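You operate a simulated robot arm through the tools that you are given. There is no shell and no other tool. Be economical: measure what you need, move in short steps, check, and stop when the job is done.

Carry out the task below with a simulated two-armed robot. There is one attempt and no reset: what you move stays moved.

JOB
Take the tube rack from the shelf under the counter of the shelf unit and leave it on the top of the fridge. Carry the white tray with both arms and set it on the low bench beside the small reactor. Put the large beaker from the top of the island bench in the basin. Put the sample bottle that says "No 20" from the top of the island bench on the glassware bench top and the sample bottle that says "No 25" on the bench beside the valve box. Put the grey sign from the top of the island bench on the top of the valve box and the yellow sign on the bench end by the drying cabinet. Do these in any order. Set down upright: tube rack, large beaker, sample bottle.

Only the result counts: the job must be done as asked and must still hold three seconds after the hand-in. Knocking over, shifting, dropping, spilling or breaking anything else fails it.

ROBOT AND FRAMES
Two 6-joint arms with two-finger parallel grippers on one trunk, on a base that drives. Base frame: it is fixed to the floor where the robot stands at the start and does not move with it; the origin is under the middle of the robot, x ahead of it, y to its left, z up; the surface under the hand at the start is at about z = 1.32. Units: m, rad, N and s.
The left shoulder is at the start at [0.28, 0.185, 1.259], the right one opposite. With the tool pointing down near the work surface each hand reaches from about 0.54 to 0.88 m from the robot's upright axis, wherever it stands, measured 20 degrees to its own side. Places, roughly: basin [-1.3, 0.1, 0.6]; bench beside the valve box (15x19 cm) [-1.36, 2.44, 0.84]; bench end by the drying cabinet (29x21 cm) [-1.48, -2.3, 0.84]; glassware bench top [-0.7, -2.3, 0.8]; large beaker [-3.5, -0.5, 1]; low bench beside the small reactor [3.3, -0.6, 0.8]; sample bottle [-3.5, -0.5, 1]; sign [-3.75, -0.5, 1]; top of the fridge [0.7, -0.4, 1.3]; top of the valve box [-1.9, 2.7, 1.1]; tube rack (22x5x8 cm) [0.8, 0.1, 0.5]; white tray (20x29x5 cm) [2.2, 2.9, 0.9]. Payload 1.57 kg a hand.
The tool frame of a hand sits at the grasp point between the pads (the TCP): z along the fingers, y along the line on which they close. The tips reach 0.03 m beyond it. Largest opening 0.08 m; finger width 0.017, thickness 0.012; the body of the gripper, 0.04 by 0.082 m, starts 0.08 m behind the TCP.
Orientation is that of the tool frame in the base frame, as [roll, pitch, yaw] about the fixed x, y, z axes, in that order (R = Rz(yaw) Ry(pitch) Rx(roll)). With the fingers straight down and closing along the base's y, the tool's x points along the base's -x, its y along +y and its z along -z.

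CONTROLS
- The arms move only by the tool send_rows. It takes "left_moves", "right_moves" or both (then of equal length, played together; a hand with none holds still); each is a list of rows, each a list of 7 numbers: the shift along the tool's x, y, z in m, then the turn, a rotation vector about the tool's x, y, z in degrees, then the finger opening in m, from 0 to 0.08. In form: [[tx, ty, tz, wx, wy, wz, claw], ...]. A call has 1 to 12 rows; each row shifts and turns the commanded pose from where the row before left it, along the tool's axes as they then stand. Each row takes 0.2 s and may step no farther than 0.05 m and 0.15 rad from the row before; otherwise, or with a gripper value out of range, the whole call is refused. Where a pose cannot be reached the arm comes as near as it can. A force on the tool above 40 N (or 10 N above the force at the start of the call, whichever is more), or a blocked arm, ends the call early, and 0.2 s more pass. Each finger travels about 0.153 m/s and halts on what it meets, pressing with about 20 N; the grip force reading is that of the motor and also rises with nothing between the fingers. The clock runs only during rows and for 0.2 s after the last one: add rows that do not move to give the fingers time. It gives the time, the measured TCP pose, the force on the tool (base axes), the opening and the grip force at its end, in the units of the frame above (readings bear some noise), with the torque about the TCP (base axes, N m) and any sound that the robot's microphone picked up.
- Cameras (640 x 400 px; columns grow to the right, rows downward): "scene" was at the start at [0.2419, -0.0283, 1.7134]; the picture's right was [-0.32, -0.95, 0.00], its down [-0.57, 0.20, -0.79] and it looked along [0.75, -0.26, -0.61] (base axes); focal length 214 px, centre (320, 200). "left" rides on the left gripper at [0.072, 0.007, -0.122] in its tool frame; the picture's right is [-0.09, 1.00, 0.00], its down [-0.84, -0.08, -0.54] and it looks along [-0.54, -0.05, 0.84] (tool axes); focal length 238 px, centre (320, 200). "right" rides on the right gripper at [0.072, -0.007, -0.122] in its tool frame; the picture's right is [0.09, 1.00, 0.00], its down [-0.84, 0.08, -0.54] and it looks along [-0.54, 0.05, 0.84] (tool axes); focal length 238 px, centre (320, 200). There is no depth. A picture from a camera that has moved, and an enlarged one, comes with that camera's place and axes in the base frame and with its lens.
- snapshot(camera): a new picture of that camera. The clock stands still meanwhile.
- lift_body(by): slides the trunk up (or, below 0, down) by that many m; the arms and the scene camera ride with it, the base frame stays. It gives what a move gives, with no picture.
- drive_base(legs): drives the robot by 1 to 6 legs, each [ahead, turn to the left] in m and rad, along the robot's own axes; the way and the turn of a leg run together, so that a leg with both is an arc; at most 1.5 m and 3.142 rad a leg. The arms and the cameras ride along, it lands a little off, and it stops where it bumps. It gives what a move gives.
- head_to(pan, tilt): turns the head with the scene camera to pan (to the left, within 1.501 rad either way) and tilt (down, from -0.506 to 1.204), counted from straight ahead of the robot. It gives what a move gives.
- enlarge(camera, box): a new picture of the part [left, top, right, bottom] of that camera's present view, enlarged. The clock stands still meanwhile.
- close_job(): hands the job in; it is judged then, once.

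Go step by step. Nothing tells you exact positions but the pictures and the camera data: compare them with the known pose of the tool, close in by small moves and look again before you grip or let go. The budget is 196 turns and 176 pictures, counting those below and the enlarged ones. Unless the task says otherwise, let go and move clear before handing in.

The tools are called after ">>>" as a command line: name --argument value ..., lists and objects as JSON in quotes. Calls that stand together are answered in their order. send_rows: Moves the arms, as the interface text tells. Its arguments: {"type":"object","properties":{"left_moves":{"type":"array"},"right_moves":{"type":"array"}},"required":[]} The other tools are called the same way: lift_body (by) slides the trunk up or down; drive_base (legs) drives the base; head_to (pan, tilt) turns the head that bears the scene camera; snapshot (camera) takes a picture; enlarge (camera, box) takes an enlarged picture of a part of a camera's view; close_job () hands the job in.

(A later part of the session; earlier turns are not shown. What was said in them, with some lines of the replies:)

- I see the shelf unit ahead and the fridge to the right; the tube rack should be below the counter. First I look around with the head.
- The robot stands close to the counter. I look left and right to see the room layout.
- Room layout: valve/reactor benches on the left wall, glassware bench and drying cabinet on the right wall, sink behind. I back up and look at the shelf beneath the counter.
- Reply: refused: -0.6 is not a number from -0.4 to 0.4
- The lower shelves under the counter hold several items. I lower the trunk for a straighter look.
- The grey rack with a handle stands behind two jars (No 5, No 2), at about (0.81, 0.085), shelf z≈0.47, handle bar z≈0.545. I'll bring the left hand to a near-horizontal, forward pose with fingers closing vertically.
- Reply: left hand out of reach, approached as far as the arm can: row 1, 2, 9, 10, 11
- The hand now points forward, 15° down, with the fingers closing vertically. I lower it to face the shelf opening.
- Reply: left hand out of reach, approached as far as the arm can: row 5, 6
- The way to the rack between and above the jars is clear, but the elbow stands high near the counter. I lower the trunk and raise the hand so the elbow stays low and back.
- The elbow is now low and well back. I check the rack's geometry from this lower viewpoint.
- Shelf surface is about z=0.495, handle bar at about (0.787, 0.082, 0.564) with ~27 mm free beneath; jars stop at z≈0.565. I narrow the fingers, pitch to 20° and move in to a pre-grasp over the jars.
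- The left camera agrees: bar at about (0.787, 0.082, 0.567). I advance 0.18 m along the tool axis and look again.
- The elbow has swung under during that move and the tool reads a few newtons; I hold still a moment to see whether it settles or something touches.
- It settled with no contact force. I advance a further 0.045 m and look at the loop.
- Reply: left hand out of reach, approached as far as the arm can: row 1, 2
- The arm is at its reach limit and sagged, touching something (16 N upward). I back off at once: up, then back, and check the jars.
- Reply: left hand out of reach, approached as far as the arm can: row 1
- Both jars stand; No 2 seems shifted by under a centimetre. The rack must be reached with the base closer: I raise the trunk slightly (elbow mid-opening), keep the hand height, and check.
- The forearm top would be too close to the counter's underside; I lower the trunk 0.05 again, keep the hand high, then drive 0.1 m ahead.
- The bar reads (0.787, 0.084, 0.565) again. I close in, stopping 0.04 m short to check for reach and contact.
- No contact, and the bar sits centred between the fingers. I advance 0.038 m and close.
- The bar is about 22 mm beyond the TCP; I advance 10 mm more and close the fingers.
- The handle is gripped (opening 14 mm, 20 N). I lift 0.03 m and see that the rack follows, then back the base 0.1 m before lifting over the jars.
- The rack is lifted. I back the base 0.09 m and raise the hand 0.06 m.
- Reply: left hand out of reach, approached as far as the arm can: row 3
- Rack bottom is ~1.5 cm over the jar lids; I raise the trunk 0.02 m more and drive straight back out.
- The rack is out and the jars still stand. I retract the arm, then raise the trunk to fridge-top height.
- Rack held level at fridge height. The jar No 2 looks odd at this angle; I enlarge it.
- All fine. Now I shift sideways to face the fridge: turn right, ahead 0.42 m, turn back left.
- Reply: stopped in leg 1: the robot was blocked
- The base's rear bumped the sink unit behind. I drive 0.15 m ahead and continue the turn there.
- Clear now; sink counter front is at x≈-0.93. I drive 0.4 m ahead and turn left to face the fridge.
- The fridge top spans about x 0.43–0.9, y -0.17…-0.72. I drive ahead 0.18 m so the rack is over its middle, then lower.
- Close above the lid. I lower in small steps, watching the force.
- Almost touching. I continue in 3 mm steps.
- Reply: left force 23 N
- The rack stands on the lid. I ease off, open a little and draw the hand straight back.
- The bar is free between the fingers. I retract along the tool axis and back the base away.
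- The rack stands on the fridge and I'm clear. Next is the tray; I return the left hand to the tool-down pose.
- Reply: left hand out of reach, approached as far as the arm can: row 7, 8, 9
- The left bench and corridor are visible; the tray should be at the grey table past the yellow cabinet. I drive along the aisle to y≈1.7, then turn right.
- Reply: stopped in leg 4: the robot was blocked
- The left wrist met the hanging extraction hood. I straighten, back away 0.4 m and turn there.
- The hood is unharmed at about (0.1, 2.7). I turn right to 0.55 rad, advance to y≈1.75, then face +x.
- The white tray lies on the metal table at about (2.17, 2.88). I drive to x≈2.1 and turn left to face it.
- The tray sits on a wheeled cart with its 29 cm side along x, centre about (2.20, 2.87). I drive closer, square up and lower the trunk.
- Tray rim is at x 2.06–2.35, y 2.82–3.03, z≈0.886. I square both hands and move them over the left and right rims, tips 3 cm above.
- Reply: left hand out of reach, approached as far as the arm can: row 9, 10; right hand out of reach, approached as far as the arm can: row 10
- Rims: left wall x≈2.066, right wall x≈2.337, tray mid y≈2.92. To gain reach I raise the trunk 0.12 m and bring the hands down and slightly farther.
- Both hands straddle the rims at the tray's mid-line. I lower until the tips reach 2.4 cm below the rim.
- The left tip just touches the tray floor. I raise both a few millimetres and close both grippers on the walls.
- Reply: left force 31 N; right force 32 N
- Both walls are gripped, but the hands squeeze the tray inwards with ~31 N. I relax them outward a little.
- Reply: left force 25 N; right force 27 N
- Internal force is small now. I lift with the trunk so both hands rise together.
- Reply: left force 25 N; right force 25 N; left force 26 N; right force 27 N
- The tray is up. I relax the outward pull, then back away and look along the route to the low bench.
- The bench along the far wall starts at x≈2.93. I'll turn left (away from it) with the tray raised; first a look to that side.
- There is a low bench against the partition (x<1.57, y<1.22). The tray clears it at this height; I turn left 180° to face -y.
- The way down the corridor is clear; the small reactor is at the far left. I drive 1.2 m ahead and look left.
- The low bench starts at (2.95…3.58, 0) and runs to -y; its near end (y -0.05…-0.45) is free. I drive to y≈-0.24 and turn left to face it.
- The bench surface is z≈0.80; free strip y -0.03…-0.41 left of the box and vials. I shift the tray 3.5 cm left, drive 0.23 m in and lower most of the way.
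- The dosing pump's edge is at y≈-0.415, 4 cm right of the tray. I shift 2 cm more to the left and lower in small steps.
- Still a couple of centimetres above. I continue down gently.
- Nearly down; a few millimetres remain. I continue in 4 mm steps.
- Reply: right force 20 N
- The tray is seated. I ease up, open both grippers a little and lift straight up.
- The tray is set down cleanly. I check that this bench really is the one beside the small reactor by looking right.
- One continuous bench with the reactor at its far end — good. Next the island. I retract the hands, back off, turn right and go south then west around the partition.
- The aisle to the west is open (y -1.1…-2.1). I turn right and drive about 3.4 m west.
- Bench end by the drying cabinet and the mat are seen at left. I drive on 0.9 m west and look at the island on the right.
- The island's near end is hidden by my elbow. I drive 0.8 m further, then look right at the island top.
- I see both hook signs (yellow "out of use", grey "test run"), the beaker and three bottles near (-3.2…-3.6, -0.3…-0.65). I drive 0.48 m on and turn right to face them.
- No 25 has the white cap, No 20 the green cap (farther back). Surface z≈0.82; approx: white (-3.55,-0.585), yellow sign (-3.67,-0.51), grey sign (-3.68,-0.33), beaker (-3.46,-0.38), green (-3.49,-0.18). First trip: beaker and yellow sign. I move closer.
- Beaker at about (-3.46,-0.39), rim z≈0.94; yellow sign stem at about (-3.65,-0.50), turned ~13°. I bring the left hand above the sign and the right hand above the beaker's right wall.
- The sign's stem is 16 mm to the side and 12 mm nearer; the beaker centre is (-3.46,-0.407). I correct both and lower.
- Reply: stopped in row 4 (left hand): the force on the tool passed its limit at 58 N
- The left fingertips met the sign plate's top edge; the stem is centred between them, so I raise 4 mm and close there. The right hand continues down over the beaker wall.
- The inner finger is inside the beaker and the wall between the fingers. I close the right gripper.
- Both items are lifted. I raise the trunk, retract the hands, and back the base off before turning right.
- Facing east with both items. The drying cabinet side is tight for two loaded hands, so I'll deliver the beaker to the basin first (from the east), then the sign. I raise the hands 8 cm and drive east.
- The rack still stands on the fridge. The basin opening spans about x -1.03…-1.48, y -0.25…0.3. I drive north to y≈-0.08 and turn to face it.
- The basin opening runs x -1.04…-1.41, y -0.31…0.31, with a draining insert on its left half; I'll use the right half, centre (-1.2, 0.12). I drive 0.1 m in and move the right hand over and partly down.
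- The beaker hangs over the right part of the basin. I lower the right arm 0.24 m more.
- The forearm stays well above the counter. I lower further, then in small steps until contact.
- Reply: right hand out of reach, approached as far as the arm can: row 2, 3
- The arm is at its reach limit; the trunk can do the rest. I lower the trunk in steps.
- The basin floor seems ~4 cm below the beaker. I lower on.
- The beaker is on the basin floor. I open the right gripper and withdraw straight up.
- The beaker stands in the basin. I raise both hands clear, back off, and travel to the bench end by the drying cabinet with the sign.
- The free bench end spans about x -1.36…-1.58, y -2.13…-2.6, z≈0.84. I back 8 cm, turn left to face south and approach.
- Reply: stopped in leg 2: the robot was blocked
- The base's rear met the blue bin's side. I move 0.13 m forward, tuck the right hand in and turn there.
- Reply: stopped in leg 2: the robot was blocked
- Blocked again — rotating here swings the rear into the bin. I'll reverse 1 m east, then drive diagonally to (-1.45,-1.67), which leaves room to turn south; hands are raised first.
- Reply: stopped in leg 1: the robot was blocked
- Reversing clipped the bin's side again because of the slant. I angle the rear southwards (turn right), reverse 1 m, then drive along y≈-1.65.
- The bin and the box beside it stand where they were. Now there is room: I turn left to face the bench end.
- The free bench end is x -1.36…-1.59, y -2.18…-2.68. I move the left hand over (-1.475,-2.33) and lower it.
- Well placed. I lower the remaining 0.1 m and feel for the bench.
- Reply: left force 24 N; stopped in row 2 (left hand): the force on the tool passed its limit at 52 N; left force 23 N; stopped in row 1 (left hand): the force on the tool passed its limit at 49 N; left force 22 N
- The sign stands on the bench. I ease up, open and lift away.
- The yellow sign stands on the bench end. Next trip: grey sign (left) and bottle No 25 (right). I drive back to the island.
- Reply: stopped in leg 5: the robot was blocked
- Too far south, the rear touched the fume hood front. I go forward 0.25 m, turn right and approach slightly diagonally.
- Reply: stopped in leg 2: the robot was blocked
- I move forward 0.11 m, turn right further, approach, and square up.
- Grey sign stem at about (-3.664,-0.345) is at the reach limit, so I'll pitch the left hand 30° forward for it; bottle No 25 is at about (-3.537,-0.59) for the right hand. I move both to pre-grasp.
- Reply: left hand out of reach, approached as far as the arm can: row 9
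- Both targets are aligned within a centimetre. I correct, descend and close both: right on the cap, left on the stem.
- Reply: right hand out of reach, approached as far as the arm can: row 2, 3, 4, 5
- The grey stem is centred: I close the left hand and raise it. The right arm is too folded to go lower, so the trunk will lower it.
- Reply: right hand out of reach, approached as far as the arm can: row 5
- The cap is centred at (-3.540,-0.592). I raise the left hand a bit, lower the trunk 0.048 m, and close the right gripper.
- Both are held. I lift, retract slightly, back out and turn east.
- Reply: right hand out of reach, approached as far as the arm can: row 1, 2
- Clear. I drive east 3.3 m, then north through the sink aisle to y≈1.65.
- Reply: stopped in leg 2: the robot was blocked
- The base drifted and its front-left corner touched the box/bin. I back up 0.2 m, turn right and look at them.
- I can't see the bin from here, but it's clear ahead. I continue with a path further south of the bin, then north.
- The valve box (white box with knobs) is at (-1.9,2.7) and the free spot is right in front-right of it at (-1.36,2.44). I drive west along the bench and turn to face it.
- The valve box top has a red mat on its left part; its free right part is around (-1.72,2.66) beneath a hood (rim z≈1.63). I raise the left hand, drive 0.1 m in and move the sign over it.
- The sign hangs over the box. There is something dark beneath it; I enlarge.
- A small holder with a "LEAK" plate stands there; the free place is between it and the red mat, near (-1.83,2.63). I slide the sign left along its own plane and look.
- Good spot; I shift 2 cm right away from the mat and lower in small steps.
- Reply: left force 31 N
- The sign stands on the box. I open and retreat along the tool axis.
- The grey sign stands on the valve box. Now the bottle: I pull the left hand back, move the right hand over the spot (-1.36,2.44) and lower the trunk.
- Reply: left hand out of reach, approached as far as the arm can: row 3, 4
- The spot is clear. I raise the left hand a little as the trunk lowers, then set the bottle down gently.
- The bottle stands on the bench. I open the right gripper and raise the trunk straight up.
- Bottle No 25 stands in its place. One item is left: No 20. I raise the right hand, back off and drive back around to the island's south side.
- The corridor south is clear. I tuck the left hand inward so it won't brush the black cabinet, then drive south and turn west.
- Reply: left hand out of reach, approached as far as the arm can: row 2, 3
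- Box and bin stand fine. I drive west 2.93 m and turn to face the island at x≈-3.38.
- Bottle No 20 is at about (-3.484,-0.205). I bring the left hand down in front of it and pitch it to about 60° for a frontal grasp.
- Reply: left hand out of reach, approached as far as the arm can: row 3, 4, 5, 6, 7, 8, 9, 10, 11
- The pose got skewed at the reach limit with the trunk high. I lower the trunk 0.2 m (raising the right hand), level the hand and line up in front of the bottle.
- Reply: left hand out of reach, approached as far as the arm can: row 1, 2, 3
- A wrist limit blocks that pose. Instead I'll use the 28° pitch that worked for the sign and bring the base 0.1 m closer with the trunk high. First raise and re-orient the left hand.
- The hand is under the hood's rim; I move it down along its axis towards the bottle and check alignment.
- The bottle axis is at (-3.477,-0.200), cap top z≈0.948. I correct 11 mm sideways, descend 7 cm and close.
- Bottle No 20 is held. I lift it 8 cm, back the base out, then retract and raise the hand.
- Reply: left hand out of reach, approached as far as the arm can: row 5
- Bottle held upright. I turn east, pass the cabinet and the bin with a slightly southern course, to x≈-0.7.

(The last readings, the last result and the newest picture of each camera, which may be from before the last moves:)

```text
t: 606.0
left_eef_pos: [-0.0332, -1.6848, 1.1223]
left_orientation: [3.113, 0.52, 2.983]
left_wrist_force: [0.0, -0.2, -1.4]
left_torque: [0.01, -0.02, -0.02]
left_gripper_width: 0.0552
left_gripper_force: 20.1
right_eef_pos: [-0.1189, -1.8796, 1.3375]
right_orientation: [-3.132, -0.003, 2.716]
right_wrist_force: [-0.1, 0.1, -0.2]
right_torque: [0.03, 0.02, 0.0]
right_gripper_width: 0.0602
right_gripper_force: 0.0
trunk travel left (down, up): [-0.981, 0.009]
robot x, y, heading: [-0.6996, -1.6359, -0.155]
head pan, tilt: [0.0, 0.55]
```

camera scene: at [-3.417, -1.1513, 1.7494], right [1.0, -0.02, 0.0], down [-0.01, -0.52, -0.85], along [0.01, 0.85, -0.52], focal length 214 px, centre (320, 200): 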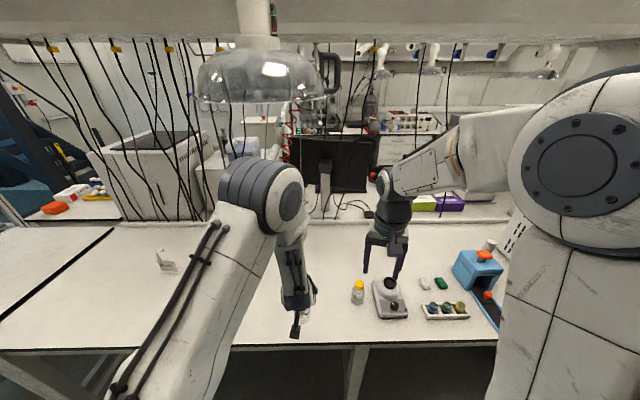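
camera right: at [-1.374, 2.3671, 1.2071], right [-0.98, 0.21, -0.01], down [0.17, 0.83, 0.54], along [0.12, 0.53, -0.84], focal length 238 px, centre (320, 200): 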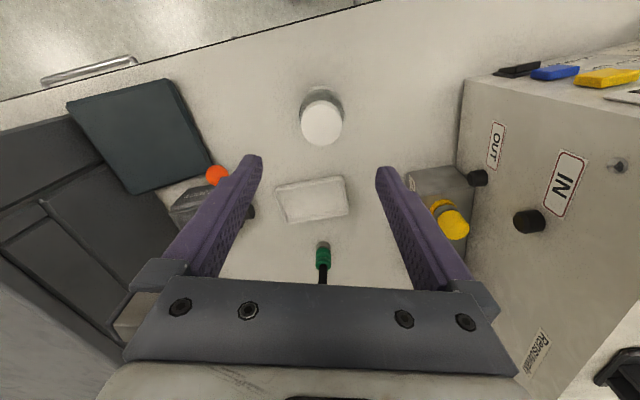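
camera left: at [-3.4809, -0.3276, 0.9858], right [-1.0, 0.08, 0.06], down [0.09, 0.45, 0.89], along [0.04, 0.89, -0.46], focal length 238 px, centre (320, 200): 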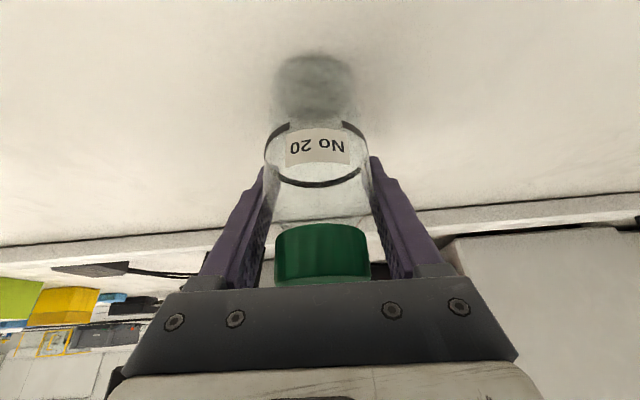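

>>> drive_base --legs '[[0, -1.415]]'

>>> head_to --pan 0 --tilt 0.8

>>> snapshot --camera "scene"

>>> snapshot --camera "left"

```text
t: 608.2
left_eef_pos: [-0.1867, -2.0604, 1.1222]
left_orientation: [3.114, 0.52, 2.361]
left_wrist_force: [0.6, 0.7, -1.2]
left_torque: [-0.03, 0.0, -0.01]
left_gripper_width: 0.0548
left_gripper_force: 20.0
right_eef_pos: [-0.3654, -2.1644, 1.3372]
right_orientation: [-3.139, -0.01, 2.116]
right_wrist_force: [-2.2, 3.9, 0.6]
right_torque: [-0.44, -0.21, -0.07]
right_gripper_width: 0.0599
right_gripper_force: 0.1
trunk travel left (down, up): [-0.981, 0.009]
robot x, y, heading: [-0.6979, -1.633, -0.78]
head pan, tilt: [0.0, 0.55]
stopped in leg 1: the force on the tool passed its limit at 138 N (the readings are from after the stop); the commanded pose is now the measured one
```

```text
t: 608.9
left_eef_pos: [-0.1867, -2.0624, 1.1218]
left_orientation: [3.115, 0.52, 2.364]
left_wrist_force: [0.3, 0.5, -1.0]
left_torque: [-0.03, 0.0, -0.03]
left_gripper_width: 0.0546
left_gripper_force: 19.9
right_eef_pos: [-0.3653, -2.1624, 1.3375]
right_orientation: [3.141, -0.012, 2.116]
right_wrist_force: [1.3, 4.3, -0.7]
right_torque: [-0.42, 0.14, 0.07]
right_gripper_width: 0.0599
right_gripper_force: 0.1
trunk travel left (down, up): [-0.981, 0.009]
robot x, y, heading: [-0.6983, -1.6351, -0.779]
head pan, tilt: [0.0, 0.799]
```

```text
14 pictures are left
camera scene: at [-0.5273, -1.8029, 1.7281], right [-0.7, -0.71, 0.0], down [-0.51, 0.5, -0.7], along [0.5, -0.49, -0.72], focal length 214 px, centre (320, 200)
```

scene: 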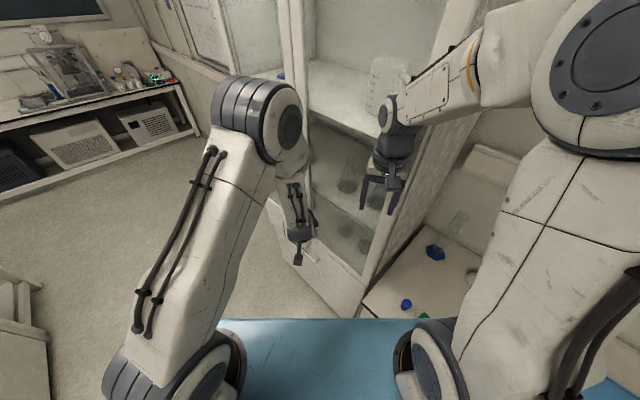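

```text
13 pictures are left
camera left: at [-0.2708, -1.9724, 1.1929], right [0.75, 0.66, 0.07], down [0.26, -0.39, 0.88], along [0.61, -0.64, -0.46], focal length 238 px, centre (320, 200)
```

left: 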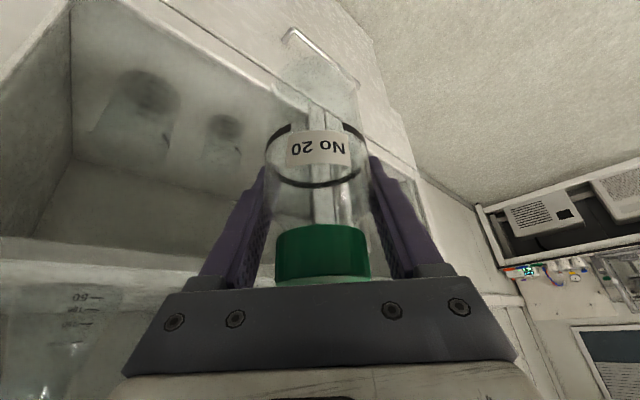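

The free right hand met the glass cabinet's front. I turn back left, tuck the right hand in, reverse 0.17 m west and turn again there.

>>> drive_base --legs '[[0, 0.62], [-0.17, 0]]'

>>> send_rows --right_moves '[[0.04, 0, 0, 0, 0, 0, 0.04], [0.04, 0, 0, 0, 0, 0, 0.04], [0.04, 0, 0, 0, 0, 0, 0.04]]'

>>> drive_base --legs '[[0, -1.41]]'

>>> snapshot --camera "scene"

```text
t: 612.0
left_eef_pos: [-0.1961, -1.6652, 1.1215]
left_orientation: [3.113, 0.521, 2.966]
left_wrist_force: [0.4, 0.2, -0.7]
left_torque: [0.02, 0.0, 0.0]
left_gripper_width: 0.055
left_gripper_force: 19.8
right_eef_pos: [-0.2853, -1.8519, 1.338]
right_orientation: [3.141, -0.01, 2.72]
right_wrist_force: [0.2, 0.0, 0.3]
right_torque: [-0.01, 0.0, 0.02]
right_gripper_width: 0.0598
right_gripper_force: 0.0
trunk travel left (down, up): [-0.981, 0.009]
robot x, y, heading: [-0.8631, -1.6086, -0.171]
head pan, tilt: [0.0, 0.799]
```

```text
t: 612.8
left_eef_pos: [-0.1956, -1.6649, 1.1224]
left_orientation: [3.115, 0.52, 2.966]
left_wrist_force: [0.0, 0.6, -2.2]
left_torque: [-0.01, -0.01, 0.01]
left_gripper_width: 0.0551
left_gripper_force: 19.8
right_eef_pos: [-0.3936, -1.8057, 1.3374]
right_orientation: [-3.141, -0.009, 2.723]
right_wrist_force: [-0.5, 0.4, 0.5]
right_torque: [0.0, 0.01, 0.03]
right_gripper_width: 0.0401
right_gripper_force: 0.0
trunk travel left (down, up): [-0.981, 0.009]
robot x, y, heading: [-0.8599, -1.609, -0.175]
head pan, tilt: [0.0, 0.799]
```

```text
t: 616.8
left_eef_pos: [-0.8391, -2.2735, 1.1218]
left_orientation: [3.113, 0.52, 1.522]
left_wrist_force: [-0.1, -0.6, -0.7]
left_torque: [-0.04, -0.05, -0.02]
left_gripper_width: 0.055
left_gripper_force: 20.3
right_eef_pos: [-1.001, -2.0935, 1.3373]
right_orientation: [3.14, -0.011, 1.275]
right_wrist_force: [-0.3, -0.1, 0.4]
right_torque: [0.02, 0.01, 0.02]
right_gripper_width: 0.04
right_gripper_force: 0.1
trunk travel left (down, up): [-0.981, 0.009]
robot x, y, heading: [-0.8637, -1.6064, -1.62]
head pan, tilt: [0.0, 0.799]
```

```text
12 pictures are left
camera scene: at [-0.8735, -1.8462, 1.728], right [-1.0, 0.05, 0.0], down [0.04, 0.72, -0.7], along [-0.03, -0.7, -0.72], focal length 214 px, centre (320, 200)
```

scene: 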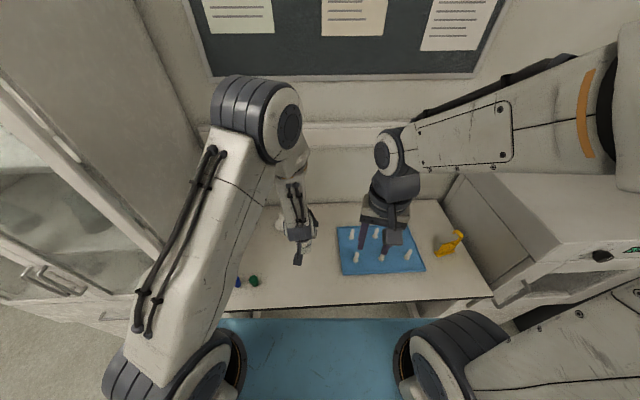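

The bottle hangs over the free part of the bench. I check the yellow sign and the spot with one enlarged view.

>>> enlarge --camera "scene" --box '[220, 190, 500, 320]'

```text
2.29 times, centred on (360, 255) of scene
camera zoom: at [-0.8735, -1.8462, 1.728], right [-1.0, 0.05, 0.0], down [0.04, 0.72, -0.7], along [-0.03, -0.7, -0.72], focal length 490 px, centre (229, 74)
```

zoom: 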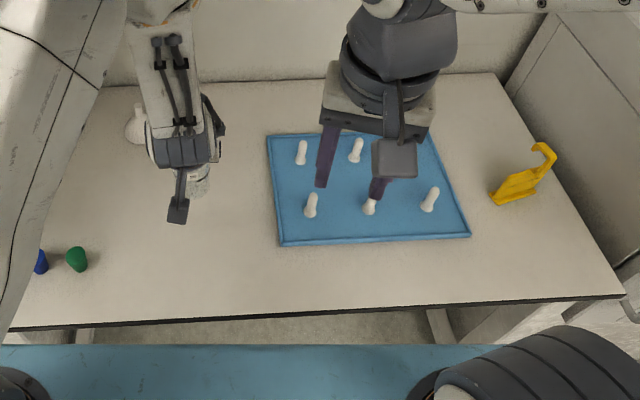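

The yellow sign stands upright. I lower bottle No 20 at about (-0.84,-2.30).

>>> send_rows --left_moves '[[0.0137, 0, 0.036, 0, 0, 0, 0.0], [0.0137, 0, 0.036, 0, 0, 0, 0.0], [0.0137, 0, 0.036, 0, 0, 0, 0.0], [0.0137, 0, 0.036, 0, 0, 0, 0.0], [0.0137, 0, 0.036, 0, 0, 0, 0.0], [0, 0, 0, 0, 0, 0, 0.0]]'

>>> snapshot --camera "left"

```text
t: 618.2
left_eef_pos: [-0.8589, -2.3446, 0.9505]
left_orientation: [3.102, 0.516, 1.514]
left_wrist_force: [-0.8, 0.1, -1.3]
left_torque: [-0.03, 0.0, -0.01]
left_gripper_width: 0.0547
left_gripper_force: 20.1
left hand out of reach, approached as far as the arm can: row 1, 2, 3, 4, 5
right_eef_pos: [-1.0018, -2.0941, 1.3363]
right_orientation: [3.141, -0.012, 1.273]
right_wrist_force: [0.4, 0.0, 0.1]
right_torque: [0.0, 0.0, 0.0]
right_gripper_width: 0.0401
right_gripper_force: 0.1
trunk travel left (down, up): [-0.981, 0.009]
robot x, y, heading: [-0.8602, -1.6056, -1.622]
head pan, tilt: [0.0, 0.799]
```

```text
10 pictures are left
camera left: at [-0.8492, -2.222, 1.0225], right [0.99, -0.12, 0.08], down [-0.12, -0.46, 0.88], along [-0.07, -0.88, -0.47], focal length 238 px, centre (320, 200)
```

left: 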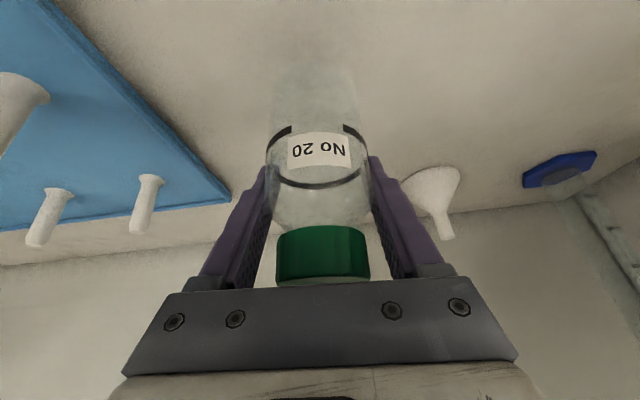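

Clear of the mat and funnel. I lower the rest with the trunk.

>>> lift_body --by -0.025

>>> lift_body --by -0.006

>>> lift_body --by -0.005

```text
t: 618.9
left_eef_pos: [-0.8573, -2.3435, 0.9254]
left_orientation: [3.102, 0.515, 1.516]
left_wrist_force: [0.6, -0.5, -0.7]
left_torque: [0.0, -0.01, 0.02]
left_gripper_width: 0.0548
left_gripper_force: 20.6
right_eef_pos: [-1.0011, -2.0939, 1.3109]
right_orientation: [-3.14, -0.01, 1.274]
right_wrist_force: [0.6, 0.1, 0.2]
right_torque: [-0.02, 0.05, -0.03]
right_gripper_width: 0.0399
right_gripper_force: 0.1
trunk travel left (down, up): [-0.956, 0.034]
robot x, y, heading: [-0.8603, -1.606, -1.621]
head pan, tilt: [0.0, 0.799]
```

```text
t: 619.4
left_eef_pos: [-0.8586, -2.3439, 0.9201]
left_orientation: [3.102, 0.516, 1.515]
left_wrist_force: [-0.6, 0.0, -0.7]
left_torque: [-0.03, -0.04, 0.03]
left_gripper_width: 0.055
left_gripper_force: 19.9
right_eef_pos: [-1.0005, -2.0936, 1.3062]
right_orientation: [3.141, -0.011, 1.275]
right_wrist_force: [0.6, 0.9, -0.1]
right_torque: [0.03, 0.02, 0.03]
right_gripper_width: 0.0398
right_gripper_force: 0.0
trunk travel left (down, up): [-0.95, 0.04]
robot x, y, heading: [-0.8618, -1.6078, -1.62]
head pan, tilt: [0.0, 0.799]
```

```text
t: 620.0
left_eef_pos: [-0.859, -2.3449, 0.9156]
left_orientation: [3.101, 0.518, 1.514]
left_wrist_force: [-0.9, 0.2, -0.5]
left_torque: [-0.05, 0.02, 0.03]
left_gripper_width: 0.0552
left_gripper_force: 20.1
right_eef_pos: [-1.0007, -2.0948, 1.3006]
right_orientation: [-3.141, -0.011, 1.274]
right_wrist_force: [0.3, 0.0, -0.8]
right_torque: [0.0, 0.02, 0.0]
right_gripper_width: 0.0402
right_gripper_force: 0.1
trunk travel left (down, up): [-0.945, 0.045]
robot x, y, heading: [-0.8618, -1.6075, -1.619]
head pan, tilt: [0.0, 0.799]
```

>>> lift_body --by -0.004

>>> lift_body --by -0.004

>>> lift_body --by -0.004

```text
t: 620.5
left_eef_pos: [-0.8588, -2.3464, 0.9127]
left_orientation: [3.103, 0.523, 1.518]
left_wrist_force: [5.0, 0.2, 20.4]
left_torque: [0.09, 0.19, -0.04]
left_gripper_width: 0.0552
left_gripper_force: 20.5
right_eef_pos: [-1.0015, -2.0932, 1.2969]
right_orientation: [-3.141, -0.007, 1.274]
right_wrist_force: [0.0, 0.3, 0.8]
right_torque: [0.01, -0.01, 0.01]
right_gripper_width: 0.04
right_gripper_force: 0.2
trunk travel left (down, up): [-0.941, 0.049]
robot x, y, heading: [-0.861, -1.6067, -1.62]
head pan, tilt: [0.0, 0.799]
```

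```text
t: 621.0
left_eef_pos: [-0.8582, -2.3445, 0.9075]
left_orientation: [3.103, 0.518, 1.518]
left_wrist_force: [3.2, -3.1, 16.5]
left_torque: [0.08, 0.29, 0.01]
left_gripper_width: 0.0551
left_gripper_force: 19.9
right_eef_pos: [-1.0015, -2.0935, 1.2929]
right_orientation: [3.141, -0.008, 1.273]
right_wrist_force: [-0.5, -0.9, -0.1]
right_torque: [-0.01, 0.0, -0.01]
right_gripper_width: 0.0406
right_gripper_force: 0.0
trunk travel left (down, up): [-0.937, 0.053]
robot x, y, heading: [-0.8582, -1.6081, -1.62]
head pan, tilt: [0.0, 0.799]
```

```text
t: 621.6
left_eef_pos: [-0.8586, -2.344, 0.9042]
left_orientation: [3.101, 0.517, 1.515]
left_wrist_force: [0.3, -2.5, 15.6]
left_torque: [0.1, 0.36, 0.06]
left_gripper_width: 0.0555
left_gripper_force: 20.6
right_eef_pos: [-1.0026, -2.0937, 1.2889]
right_orientation: [3.141, -0.01, 1.274]
right_wrist_force: [-0.2, -0.4, -1.1]
right_torque: [-0.02, 0.0, -0.02]
right_gripper_width: 0.0399
right_gripper_force: 0.0
trunk travel left (down, up): [-0.933, 0.057]
robot x, y, heading: [-0.8609, -1.6037, -1.622]
head pan, tilt: [0.0, 0.799]
```

The bottle stands. I open the left gripper and raise the trunk.

>>> send_rows --left_moves '[[0, 0, 0, 0, 0, 0, 0.06], [0, 0, 0, 0, 0, 0, 0.075], [0, 0, 0, 0, 0, 0, 0.08], [0, 0, 0, 0, 0, 0, 0.08]]'

>>> lift_body --by 0.055

>>> send_rows --left_moves '[[-0.01, 0, -0.035, 0, 0, 0, 0.08], [-0.01, 0, -0.035, 0, 0, 0, 0.08], [-0.01, 0, -0.035, 0, 0, 0, 0.08], [-0.01, 0, -0.035, 0, 0, 0, 0.08], [0, 0, 0, 0, 0, 0, 0.08]]'

>>> snapshot --camera "left"

```text
t: 622.6
left_eef_pos: [-0.8577, -2.3445, 0.9037]
left_orientation: [3.102, 0.517, 1.516]
left_wrist_force: [-0.1, -0.2, -0.6]
left_torque: [0.02, 0.0, -0.01]
left_gripper_width: 0.0798
left_gripper_force: 0.0
right_eef_pos: [-1.0021, -2.0945, 1.289]
right_orientation: [3.141, -0.009, 1.275]
right_wrist_force: [0.0, -0.2, -0.2]
right_torque: [-0.01, 0.02, 0.02]
right_gripper_width: 0.04
right_gripper_force: 0.1
trunk travel left (down, up): [-0.933, 0.057]
robot x, y, heading: [-0.8615, -1.6054, -1.619]
head pan, tilt: [0.0, 0.799]
```

```text
t: 623.5
left_eef_pos: [-0.8578, -2.3448, 0.9575]
left_orientation: [3.101, 0.517, 1.514]
left_wrist_force: [0.3, -0.4, 0.4]
left_torque: [0.01, 0.0, -0.02]
left_gripper_width: 0.0801
left_gripper_force: 0.1
right_eef_pos: [-1.0011, -2.0938, 1.3426]
right_orientation: [-3.141, -0.01, 1.274]
right_wrist_force: [-1.1, 0.2, 0.1]
right_torque: [-0.03, -0.01, 0.0]
right_gripper_width: 0.0401
right_gripper_force: 0.1
trunk travel left (down, up): [-0.988, 0.002]
robot x, y, heading: [-0.8595, -1.6049, -1.62]
head pan, tilt: [0.0, 0.799]
```

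```text
t: 624.7
left_eef_pos: [-0.8621, -2.3085, 1.1024]
left_orientation: [3.101, 0.518, 1.513]
left_wrist_force: [-0.1, -0.1, 0.3]
left_torque: [-0.02, -0.04, -0.03]
left_gripper_width: 0.0799
left_gripper_force: 0.1
right_eef_pos: [-1.0024, -2.0951, 1.3435]
right_orientation: [-3.141, -0.012, 1.274]
right_wrist_force: [-0.2, 0.8, 0.2]
right_torque: [0.0, 0.01, 0.0]
right_gripper_width: 0.0402
right_gripper_force: 0.0
trunk travel left (down, up): [-0.988, 0.002]
robot x, y, heading: [-0.8613, -1.6049, -1.617]
head pan, tilt: [0.0, 0.799]
```

```text
9 pictures are left
camera left: at [-0.854, -2.1862, 1.174], right [0.99, -0.12, 0.08], down [-0.12, -0.46, 0.88], along [-0.07, -0.88, -0.47], focal length 238 px, centre (320, 200)
```

left: 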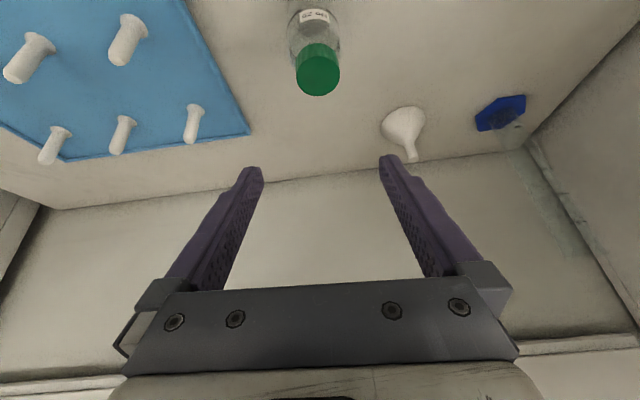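

Bottle No 20 stands upright on the glassware bench and both hands are clear, so every item on the list is placed. I hand the job in.

>>> close_job

```text
The job is handed in.
```

The job is handed in: all seven items are at the places you named, and the rack, beaker and both bottles were upright when I last saw them.

Three contacts along the way could count against it:
- **Jar No 2:** I nudged it by less than a centimetre on the shelf while reaching for the tube rack. It stayed upright.
- **Blue bin and cardboard box by the sink:** the base bumped them several times. They were upright in my last view, and I saw no clear shift.
- **Extraction hoods, fume hood and glass cabinet:** an arm brushed two hoods, and the base touched the fume hood front. The free right hand struck the front of the glass cabinet once, at 138 N. I saw no damage.
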